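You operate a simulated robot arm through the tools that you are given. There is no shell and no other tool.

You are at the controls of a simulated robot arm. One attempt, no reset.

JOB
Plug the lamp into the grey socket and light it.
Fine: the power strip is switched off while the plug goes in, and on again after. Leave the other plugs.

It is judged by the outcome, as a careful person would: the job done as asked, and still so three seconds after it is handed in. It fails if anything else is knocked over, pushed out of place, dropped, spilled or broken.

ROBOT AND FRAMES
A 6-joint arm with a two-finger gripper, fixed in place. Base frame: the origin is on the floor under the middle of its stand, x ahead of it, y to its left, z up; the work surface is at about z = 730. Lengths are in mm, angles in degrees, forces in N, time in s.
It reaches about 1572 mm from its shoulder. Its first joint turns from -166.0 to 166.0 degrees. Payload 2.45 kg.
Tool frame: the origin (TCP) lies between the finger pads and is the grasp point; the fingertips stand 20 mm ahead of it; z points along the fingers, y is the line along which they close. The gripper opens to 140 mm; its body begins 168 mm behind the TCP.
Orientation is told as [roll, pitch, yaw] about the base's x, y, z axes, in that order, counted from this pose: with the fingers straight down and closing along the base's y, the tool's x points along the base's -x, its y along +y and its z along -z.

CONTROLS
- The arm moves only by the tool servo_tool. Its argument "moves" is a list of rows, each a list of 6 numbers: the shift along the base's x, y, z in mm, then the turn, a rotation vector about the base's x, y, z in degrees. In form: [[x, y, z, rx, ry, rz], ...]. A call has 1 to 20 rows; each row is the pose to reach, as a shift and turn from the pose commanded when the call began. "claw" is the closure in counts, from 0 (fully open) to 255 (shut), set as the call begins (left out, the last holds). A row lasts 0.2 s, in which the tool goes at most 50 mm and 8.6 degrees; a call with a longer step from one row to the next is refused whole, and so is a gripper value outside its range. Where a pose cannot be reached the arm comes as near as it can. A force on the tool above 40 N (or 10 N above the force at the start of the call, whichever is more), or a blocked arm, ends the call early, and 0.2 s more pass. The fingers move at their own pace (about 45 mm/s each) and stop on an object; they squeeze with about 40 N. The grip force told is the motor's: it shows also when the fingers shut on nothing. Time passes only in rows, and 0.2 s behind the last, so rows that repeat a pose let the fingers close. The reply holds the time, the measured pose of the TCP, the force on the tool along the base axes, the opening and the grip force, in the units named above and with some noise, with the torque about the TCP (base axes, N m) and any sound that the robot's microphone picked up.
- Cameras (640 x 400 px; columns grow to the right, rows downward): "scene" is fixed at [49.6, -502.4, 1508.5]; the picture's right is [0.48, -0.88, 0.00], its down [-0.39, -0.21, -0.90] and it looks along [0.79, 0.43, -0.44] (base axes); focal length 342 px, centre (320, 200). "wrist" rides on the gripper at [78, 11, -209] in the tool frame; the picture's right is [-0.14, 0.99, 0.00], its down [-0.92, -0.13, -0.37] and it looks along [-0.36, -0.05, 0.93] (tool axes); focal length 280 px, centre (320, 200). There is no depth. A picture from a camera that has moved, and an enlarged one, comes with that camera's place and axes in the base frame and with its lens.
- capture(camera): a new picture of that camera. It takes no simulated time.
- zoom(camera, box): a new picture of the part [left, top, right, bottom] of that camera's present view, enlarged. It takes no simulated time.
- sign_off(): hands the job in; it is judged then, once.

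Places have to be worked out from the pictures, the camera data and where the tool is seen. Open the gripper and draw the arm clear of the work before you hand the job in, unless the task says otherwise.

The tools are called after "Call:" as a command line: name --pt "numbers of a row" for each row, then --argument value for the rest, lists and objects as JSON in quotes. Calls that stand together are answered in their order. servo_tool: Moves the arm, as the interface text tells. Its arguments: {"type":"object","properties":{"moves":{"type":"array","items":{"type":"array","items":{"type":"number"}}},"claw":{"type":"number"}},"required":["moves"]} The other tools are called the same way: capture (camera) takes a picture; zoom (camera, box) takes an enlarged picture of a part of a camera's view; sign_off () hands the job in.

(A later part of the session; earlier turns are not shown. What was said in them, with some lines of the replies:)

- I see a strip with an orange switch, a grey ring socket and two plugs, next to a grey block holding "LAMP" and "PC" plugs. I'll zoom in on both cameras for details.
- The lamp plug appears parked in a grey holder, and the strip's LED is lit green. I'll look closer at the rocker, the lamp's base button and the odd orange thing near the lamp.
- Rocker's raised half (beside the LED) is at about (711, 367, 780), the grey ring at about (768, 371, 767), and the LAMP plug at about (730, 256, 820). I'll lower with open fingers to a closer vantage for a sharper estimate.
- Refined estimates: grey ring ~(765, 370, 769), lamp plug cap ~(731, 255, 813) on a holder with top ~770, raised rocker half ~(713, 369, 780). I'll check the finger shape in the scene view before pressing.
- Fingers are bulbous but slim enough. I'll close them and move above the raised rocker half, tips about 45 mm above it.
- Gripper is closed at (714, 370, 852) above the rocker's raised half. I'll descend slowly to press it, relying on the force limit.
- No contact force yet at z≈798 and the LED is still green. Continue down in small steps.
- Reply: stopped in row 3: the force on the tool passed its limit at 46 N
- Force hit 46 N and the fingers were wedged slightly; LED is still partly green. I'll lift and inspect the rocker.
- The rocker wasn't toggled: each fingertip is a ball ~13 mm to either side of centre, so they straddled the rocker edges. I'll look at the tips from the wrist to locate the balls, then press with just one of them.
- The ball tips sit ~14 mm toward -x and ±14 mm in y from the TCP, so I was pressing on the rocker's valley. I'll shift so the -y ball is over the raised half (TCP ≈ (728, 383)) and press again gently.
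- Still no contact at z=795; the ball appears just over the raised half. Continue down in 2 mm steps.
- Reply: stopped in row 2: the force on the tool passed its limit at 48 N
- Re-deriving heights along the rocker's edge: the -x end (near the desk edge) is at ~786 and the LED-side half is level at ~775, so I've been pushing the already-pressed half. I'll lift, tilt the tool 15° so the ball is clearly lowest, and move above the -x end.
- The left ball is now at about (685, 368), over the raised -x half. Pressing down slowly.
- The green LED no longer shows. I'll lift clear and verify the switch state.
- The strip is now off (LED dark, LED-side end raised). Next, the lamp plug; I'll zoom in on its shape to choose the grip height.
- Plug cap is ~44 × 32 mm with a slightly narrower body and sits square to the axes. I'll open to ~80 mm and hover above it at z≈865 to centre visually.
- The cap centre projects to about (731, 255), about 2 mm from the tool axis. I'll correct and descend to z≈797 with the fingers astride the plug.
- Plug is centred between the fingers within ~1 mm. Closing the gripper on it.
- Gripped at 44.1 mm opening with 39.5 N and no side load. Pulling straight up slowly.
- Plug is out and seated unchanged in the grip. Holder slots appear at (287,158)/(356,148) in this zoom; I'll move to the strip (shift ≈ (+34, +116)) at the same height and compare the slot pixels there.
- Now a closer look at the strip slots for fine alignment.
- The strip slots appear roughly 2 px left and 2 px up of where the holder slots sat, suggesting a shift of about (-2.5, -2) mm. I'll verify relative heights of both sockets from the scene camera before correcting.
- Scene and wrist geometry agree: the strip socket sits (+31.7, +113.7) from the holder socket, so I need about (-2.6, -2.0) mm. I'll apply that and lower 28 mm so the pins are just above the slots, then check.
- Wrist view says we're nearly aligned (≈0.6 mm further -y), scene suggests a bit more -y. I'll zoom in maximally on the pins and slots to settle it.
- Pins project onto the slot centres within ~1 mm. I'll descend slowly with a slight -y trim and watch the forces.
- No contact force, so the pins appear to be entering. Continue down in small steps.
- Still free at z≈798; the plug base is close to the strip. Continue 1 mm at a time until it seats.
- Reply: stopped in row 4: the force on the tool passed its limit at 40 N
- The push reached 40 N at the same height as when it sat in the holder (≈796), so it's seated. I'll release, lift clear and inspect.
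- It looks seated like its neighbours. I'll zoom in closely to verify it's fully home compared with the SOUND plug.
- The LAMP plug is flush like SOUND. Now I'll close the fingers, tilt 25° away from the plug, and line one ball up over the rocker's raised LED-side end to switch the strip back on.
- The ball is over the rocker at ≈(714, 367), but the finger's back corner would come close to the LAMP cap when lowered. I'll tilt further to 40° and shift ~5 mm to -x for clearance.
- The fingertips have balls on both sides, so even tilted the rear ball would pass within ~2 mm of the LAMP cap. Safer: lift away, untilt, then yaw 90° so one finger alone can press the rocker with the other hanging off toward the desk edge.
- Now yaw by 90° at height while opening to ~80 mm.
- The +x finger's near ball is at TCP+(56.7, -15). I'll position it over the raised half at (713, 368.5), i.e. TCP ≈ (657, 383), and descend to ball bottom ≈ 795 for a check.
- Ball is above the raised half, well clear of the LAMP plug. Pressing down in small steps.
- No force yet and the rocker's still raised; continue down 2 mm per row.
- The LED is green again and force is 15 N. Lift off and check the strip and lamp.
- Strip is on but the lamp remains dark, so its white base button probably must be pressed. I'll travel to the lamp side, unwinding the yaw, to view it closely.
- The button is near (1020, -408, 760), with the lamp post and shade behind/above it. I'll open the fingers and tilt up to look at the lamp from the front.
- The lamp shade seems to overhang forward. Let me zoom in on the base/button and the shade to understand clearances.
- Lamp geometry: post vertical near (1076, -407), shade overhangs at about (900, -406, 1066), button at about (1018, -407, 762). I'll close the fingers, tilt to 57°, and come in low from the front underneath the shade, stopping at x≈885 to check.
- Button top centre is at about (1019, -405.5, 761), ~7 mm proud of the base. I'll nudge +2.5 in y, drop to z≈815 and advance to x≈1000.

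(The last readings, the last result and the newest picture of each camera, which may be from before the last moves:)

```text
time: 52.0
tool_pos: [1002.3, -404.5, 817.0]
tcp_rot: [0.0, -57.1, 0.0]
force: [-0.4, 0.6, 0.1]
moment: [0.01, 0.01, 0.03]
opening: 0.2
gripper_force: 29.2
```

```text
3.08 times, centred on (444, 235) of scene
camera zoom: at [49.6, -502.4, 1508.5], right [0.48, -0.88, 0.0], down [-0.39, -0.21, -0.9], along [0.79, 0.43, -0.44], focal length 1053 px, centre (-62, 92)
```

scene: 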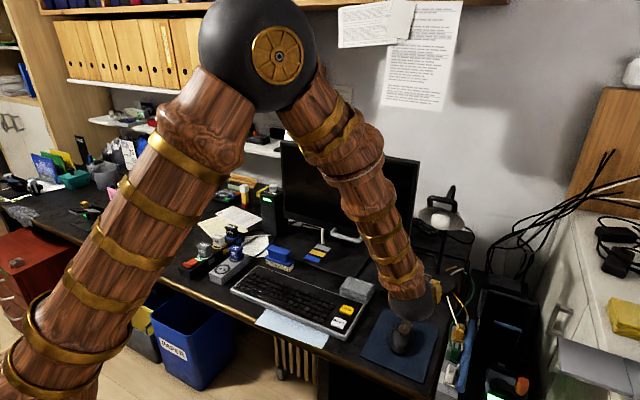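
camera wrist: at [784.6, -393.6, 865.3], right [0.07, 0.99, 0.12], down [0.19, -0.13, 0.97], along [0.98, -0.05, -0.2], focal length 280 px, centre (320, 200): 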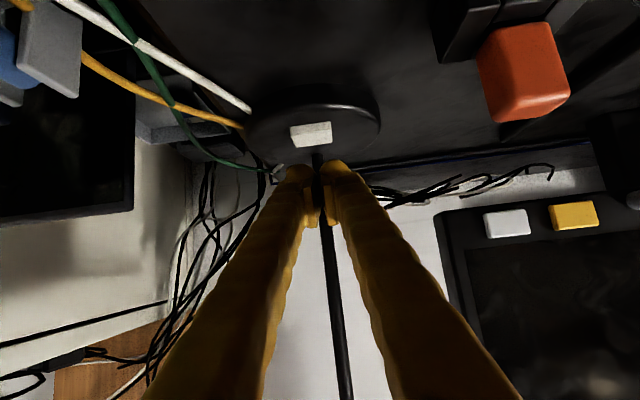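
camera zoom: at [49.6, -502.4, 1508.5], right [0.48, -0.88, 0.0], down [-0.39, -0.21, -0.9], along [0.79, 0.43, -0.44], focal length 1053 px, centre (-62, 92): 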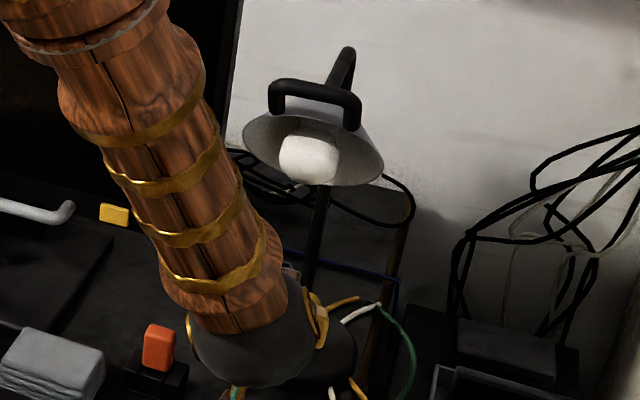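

Button centre is (1019.6, -405.6, 761). I'll advance 17.5 mm, trim y by -1.5, then lower until contact in small steps.

Call:
servo_tool --pt "10 -1.5 0 0 0 0" --pt "17.5 -1.5 -5 0 0 0" --pt "17.5 -1.5 -14 0 0 0" --pt "17.5 -1.5 -20 0 0 0" --pt "17.5 -1.5 -22 0 0 0" --pt "17.5 -1.5 -24 0 0 0" --pt "17.5 -1.5 -26 0 0 0"

Call:
zoom --camera "wrist" --box '[256, 110, 384, 190]'

Call:
zoom --camera "scene" --box '[380, 170, 508, 300]'

```text
time: 53.6
tool_pos: [1020.2, -405.3, 788.6]
tcp_rot: [0.1, -57.1, 0.2]
force: [-0.1, 0.0, -0.4]
moment: [0.01, -0.01, -0.01]
opening: 0.0
gripper_force: 29.3
```

```text
5.00 times, centred on (320, 150) of wrist
camera zoom: at [803.8, -396.3, 837.7], right [0.07, 0.99, 0.12], down [0.19, -0.13, 0.97], along [0.98, -0.05, -0.2], focal length 1402 px, centre (320, 450)
```

zoom: 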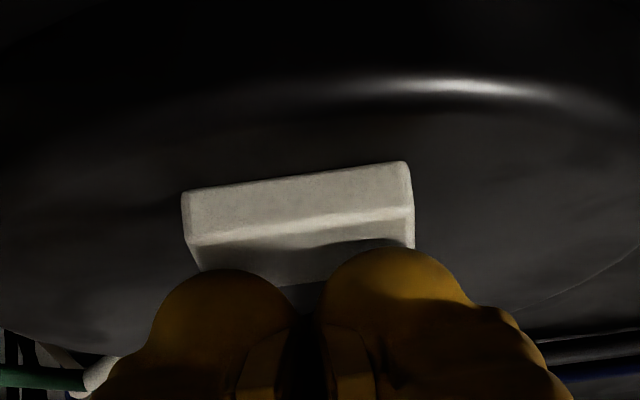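

```text
3.08 times, centred on (444, 235) of scene
camera zoom: at [49.6, -502.4, 1508.5], right [0.48, -0.88, 0.0], down [-0.39, -0.21, -0.9], along [0.79, 0.43, -0.44], focal length 1053 px, centre (-62, 92)
```

zoom: 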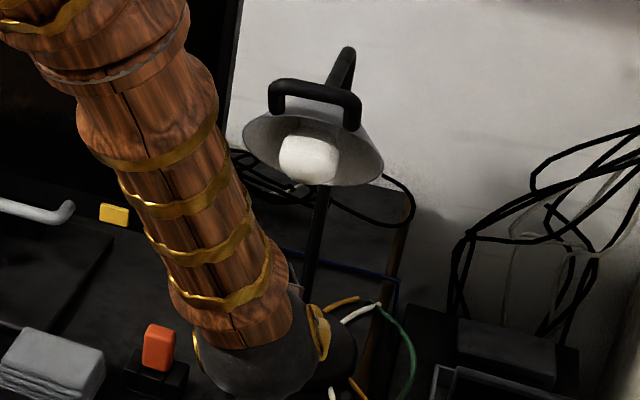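

Balls hover right over the button, no contact yet. Pressing down in small steps.

Call:
servo_tool --pt "0 0 -1.5 0 0 0" --pt "0 0 -3 0 0 0" --pt "0 0 -4.5 0 0 0" --pt "0 0 -6 0 0 0"

Call:
zoom --camera "wrist" --box '[256, 110, 384, 190]'

Call:
zoom --camera "scene" --box '[380, 170, 508, 300]'

```text
time: 54.6
tool_pos: [1020.0, -406.5, 784.5]
tcp_rot: [0.1, -57.0, 0.1]
force: [1.5, 0.4, 0.2]
moment: [-0.01, -0.02, 0.02]
opening: 6.0
gripper_force: 29.1
```

```text
5.00 times, centred on (320, 150) of wrist
camera zoom: at [803.9, -395.9, 832.3], right [0.07, 0.99, 0.12], down [0.19, -0.13, 0.97], along [0.98, -0.05, -0.2], focal length 1402 px, centre (320, 450)
```

zoom: 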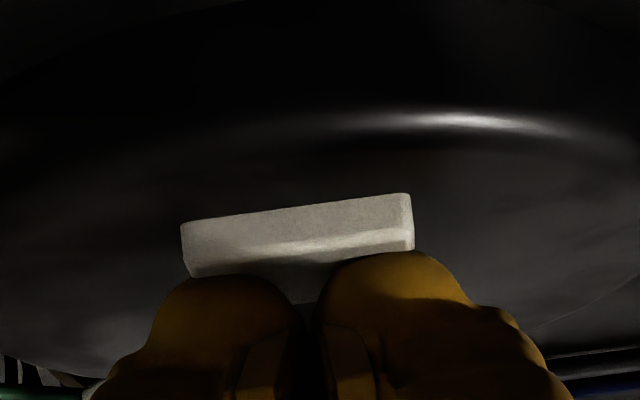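

```text
3.08 times, centred on (444, 235) of scene
camera zoom: at [49.6, -502.4, 1508.5], right [0.48, -0.88, 0.0], down [-0.39, -0.21, -0.9], along [0.79, 0.43, -0.44], focal length 1053 px, centre (-62, 92)
```

zoom: 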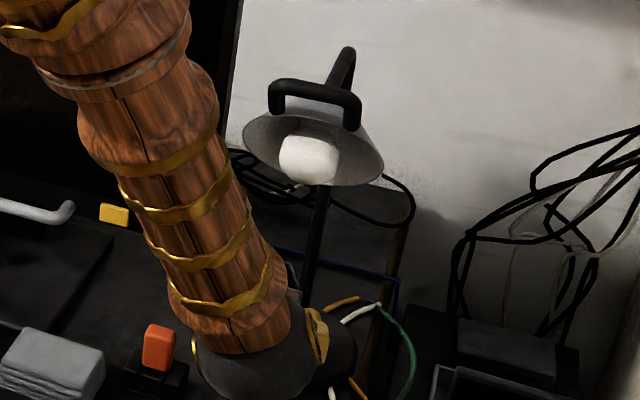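

Contact has begun (fingers spread slightly to 6 mm) but the lamp is still dark. I'll press a bit further.

Call:
servo_tool --pt "0 0 -1.5 0 0 0" --pt "0 0 -3 0 0 0" --pt "0 0 -3 0 0 0"

Call:
zoom --camera "wrist" --box '[256, 110, 384, 190]'

Call:
zoom --camera "scene" --box '[380, 170, 508, 300]'

```text
time: 55.4
tool_pos: [1019.6, -406.3, 780.8]
tcp_rot: [0.2, -57.0, 0.0]
force: [1.3, 1.5, 4.5]
moment: [0.0, -0.03, 0.01]
opening: 5.9
gripper_force: 29.4
heard: click
```

```text
5.00 times, centred on (320, 150) of wrist
camera zoom: at [803.9, -396.0, 828.9], right [0.07, 0.99, 0.12], down [0.19, -0.13, 0.97], along [0.98, -0.05, -0.2], focal length 1402 px, centre (320, 450)
```

zoom: 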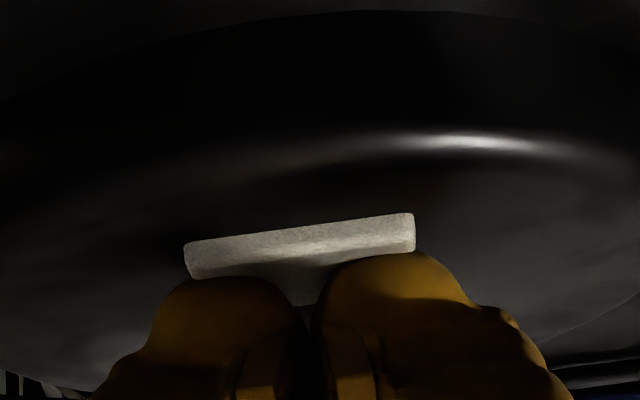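

```text
3.08 times, centred on (444, 235) of scene
camera zoom: at [49.6, -502.4, 1508.5], right [0.48, -0.88, 0.0], down [-0.39, -0.21, -0.9], along [0.79, 0.43, -0.44], focal length 1053 px, centre (-62, 92)
```

zoom: 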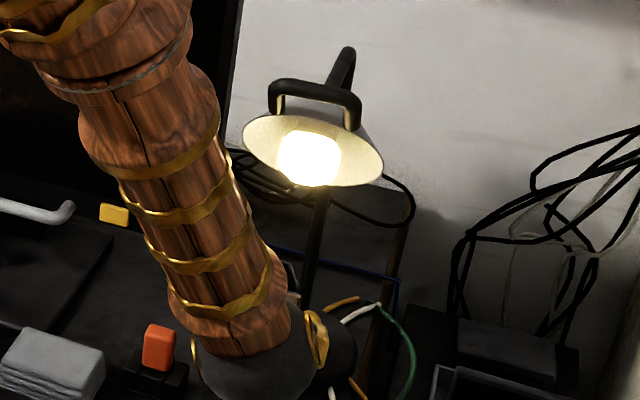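

A click was heard and the lamp is lit. I'll lift off the button and back out along the same path.

Call:
servo_tool --pt "0 0 4 0 0 0" --pt "0 0 15 0 0 0" --pt "-3 0 30 0 0 0" --pt "-25 0 34 0 0 0" --pt "-60 0 38 0 0 0" --pt "-100 0 45 0 0 0" --pt "-140 0 60 0 0 0" --pt "-175 0 80 0 0 0" --pt "-210 0 105 0 5 0" --pt "-245 0 130 0 12 0" --pt "-280 0 155 0 19 0" --pt "-310 0 180 0 26 0" --pt "-330 0 205 0 33 0" --pt "-340 0 230 0 40 0" --pt "-350 0 255 0 47 0" --pt "-350 0 270 0 54 0" --pt "-350 0 270 0 57 0" --pt "-350 0 270 0 57 0"

Call:
capture --camera "scene"

Call:
zoom --camera "scene" --box '[170, 210, 260, 280]'

```text
time: 59.2
tool_pos: [670.7, -406.9, 1050.6]
tcp_rot: [0.2, 0.0, 0.0]
force: [-0.1, 0.8, 0.2]
moment: [0.01, 0.03, -0.01]
opening: 0.0
gripper_force: 29.5
```

```text
taken
```

scene: 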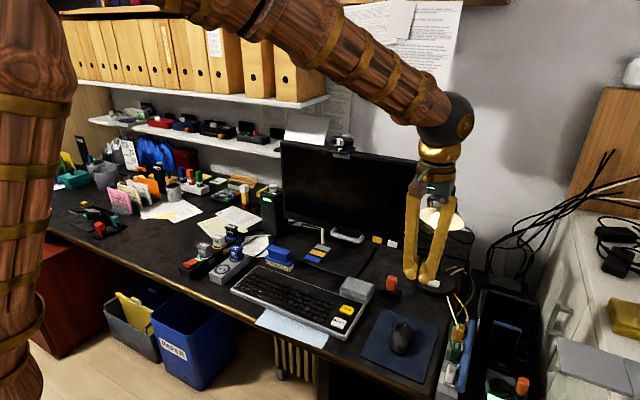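

```text
5.71 times, centred on (215, 245) of scene
camera zoom: at [49.6, -502.4, 1508.5], right [0.48, -0.88, 0.0], down [-0.39, -0.21, -0.9], along [0.79, 0.43, -0.44], focal length 1956 px, centre (920, -57)
```

zoom: 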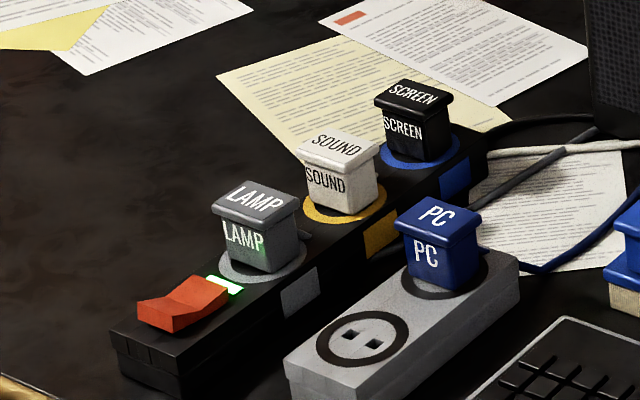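

Strip is on, all plugs in place, arm is clear. I'll open the gripper and pull back to the side, then verify the lamp is still lit.

Call:
servo_tool --claw 0 --pt "0 30 10 0 0 0" --pt "0 75 20 0 0 0" --pt "0 120 30 0 0 0" --pt "0 165 40 0 0 0" --pt "0 210 50 0 0 0" --pt "0 255 60 0 0 0" --pt "0 300 60 0 0 0" --pt "0 345 60 0 0 0" --pt "0 390 60 0 0 0" --pt "0 430 60 0 0 0" --pt "0 430 60 0 0 0"

Call:
capture --camera "scene"

Call:
zoom --camera "scene" --box '[340, 170, 532, 330]'

Call:
capture --camera "wrist"

```text
time: 61.6
tool_pos: [668.1, 22.0, 1111.8]
tcp_rot: [0.2, -0.1, 0.1]
force: [-1.1, -0.6, 0.1]
moment: [0.01, 0.0, 0.02]
opening: 140.0
gripper_force: 0.0
```

```text
taken
```

scene: 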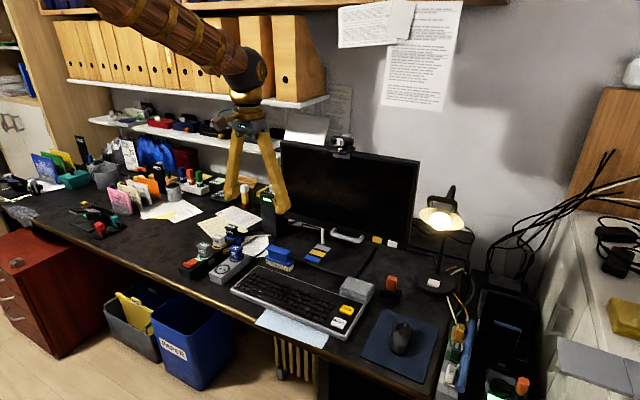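

```text
2.50 times, centred on (436, 250) of scene
camera zoom: at [49.6, -502.4, 1508.5], right [0.48, -0.88, 0.0], down [-0.39, -0.21, -0.9], along [0.79, 0.43, -0.44], focal length 856 px, centre (30, 75)
```

zoom: 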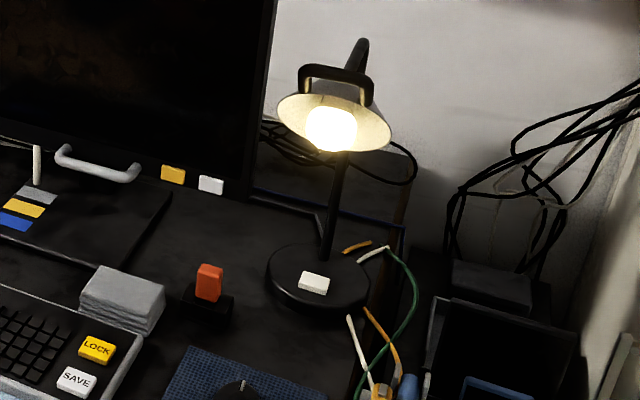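

```text
taken
camera wrist: at [591.9, 32.0, 1322.0], right [0.14, 0.99, 0.0], down [0.92, -0.13, 0.37], along [0.37, -0.05, -0.93], focal length 280 px, centre (320, 200)
```

wrist: 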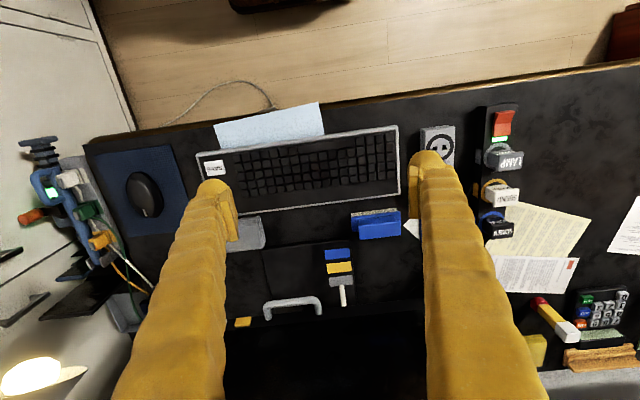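

The lamp is lit, the strip LED is green, and the LAMP plug is seated in the grey socket. The SOUND, SCREEN and PC plugs haven't moved. The gripper is open and the arm is clear, so I'm handing the job in.

Call:
sign_off

```text
The job is handed in.
```

The lamp is plugged into the grey socket on the power strip and is lit, and the job is handed in.

- **Power:** I switched the strip off before pulling the lamp plug from its grey holder, and on again once it was seated. The strip's green light is back on.
- **Lamp:** It stayed dark with the power on, so I also pressed the white button on its base. It clicked and lit.
- **Other plugs:** SOUND, SCREEN and PC are still in their sockets.
- **Switch:** My first two presses on the strip's switch were on the wrong end, at up to about 48 N. They did not toggle it, and I saw no damage or shift.

The gripper is open and the arm is clear of the desk. In the last pictures nothing was knocked over or out of place.
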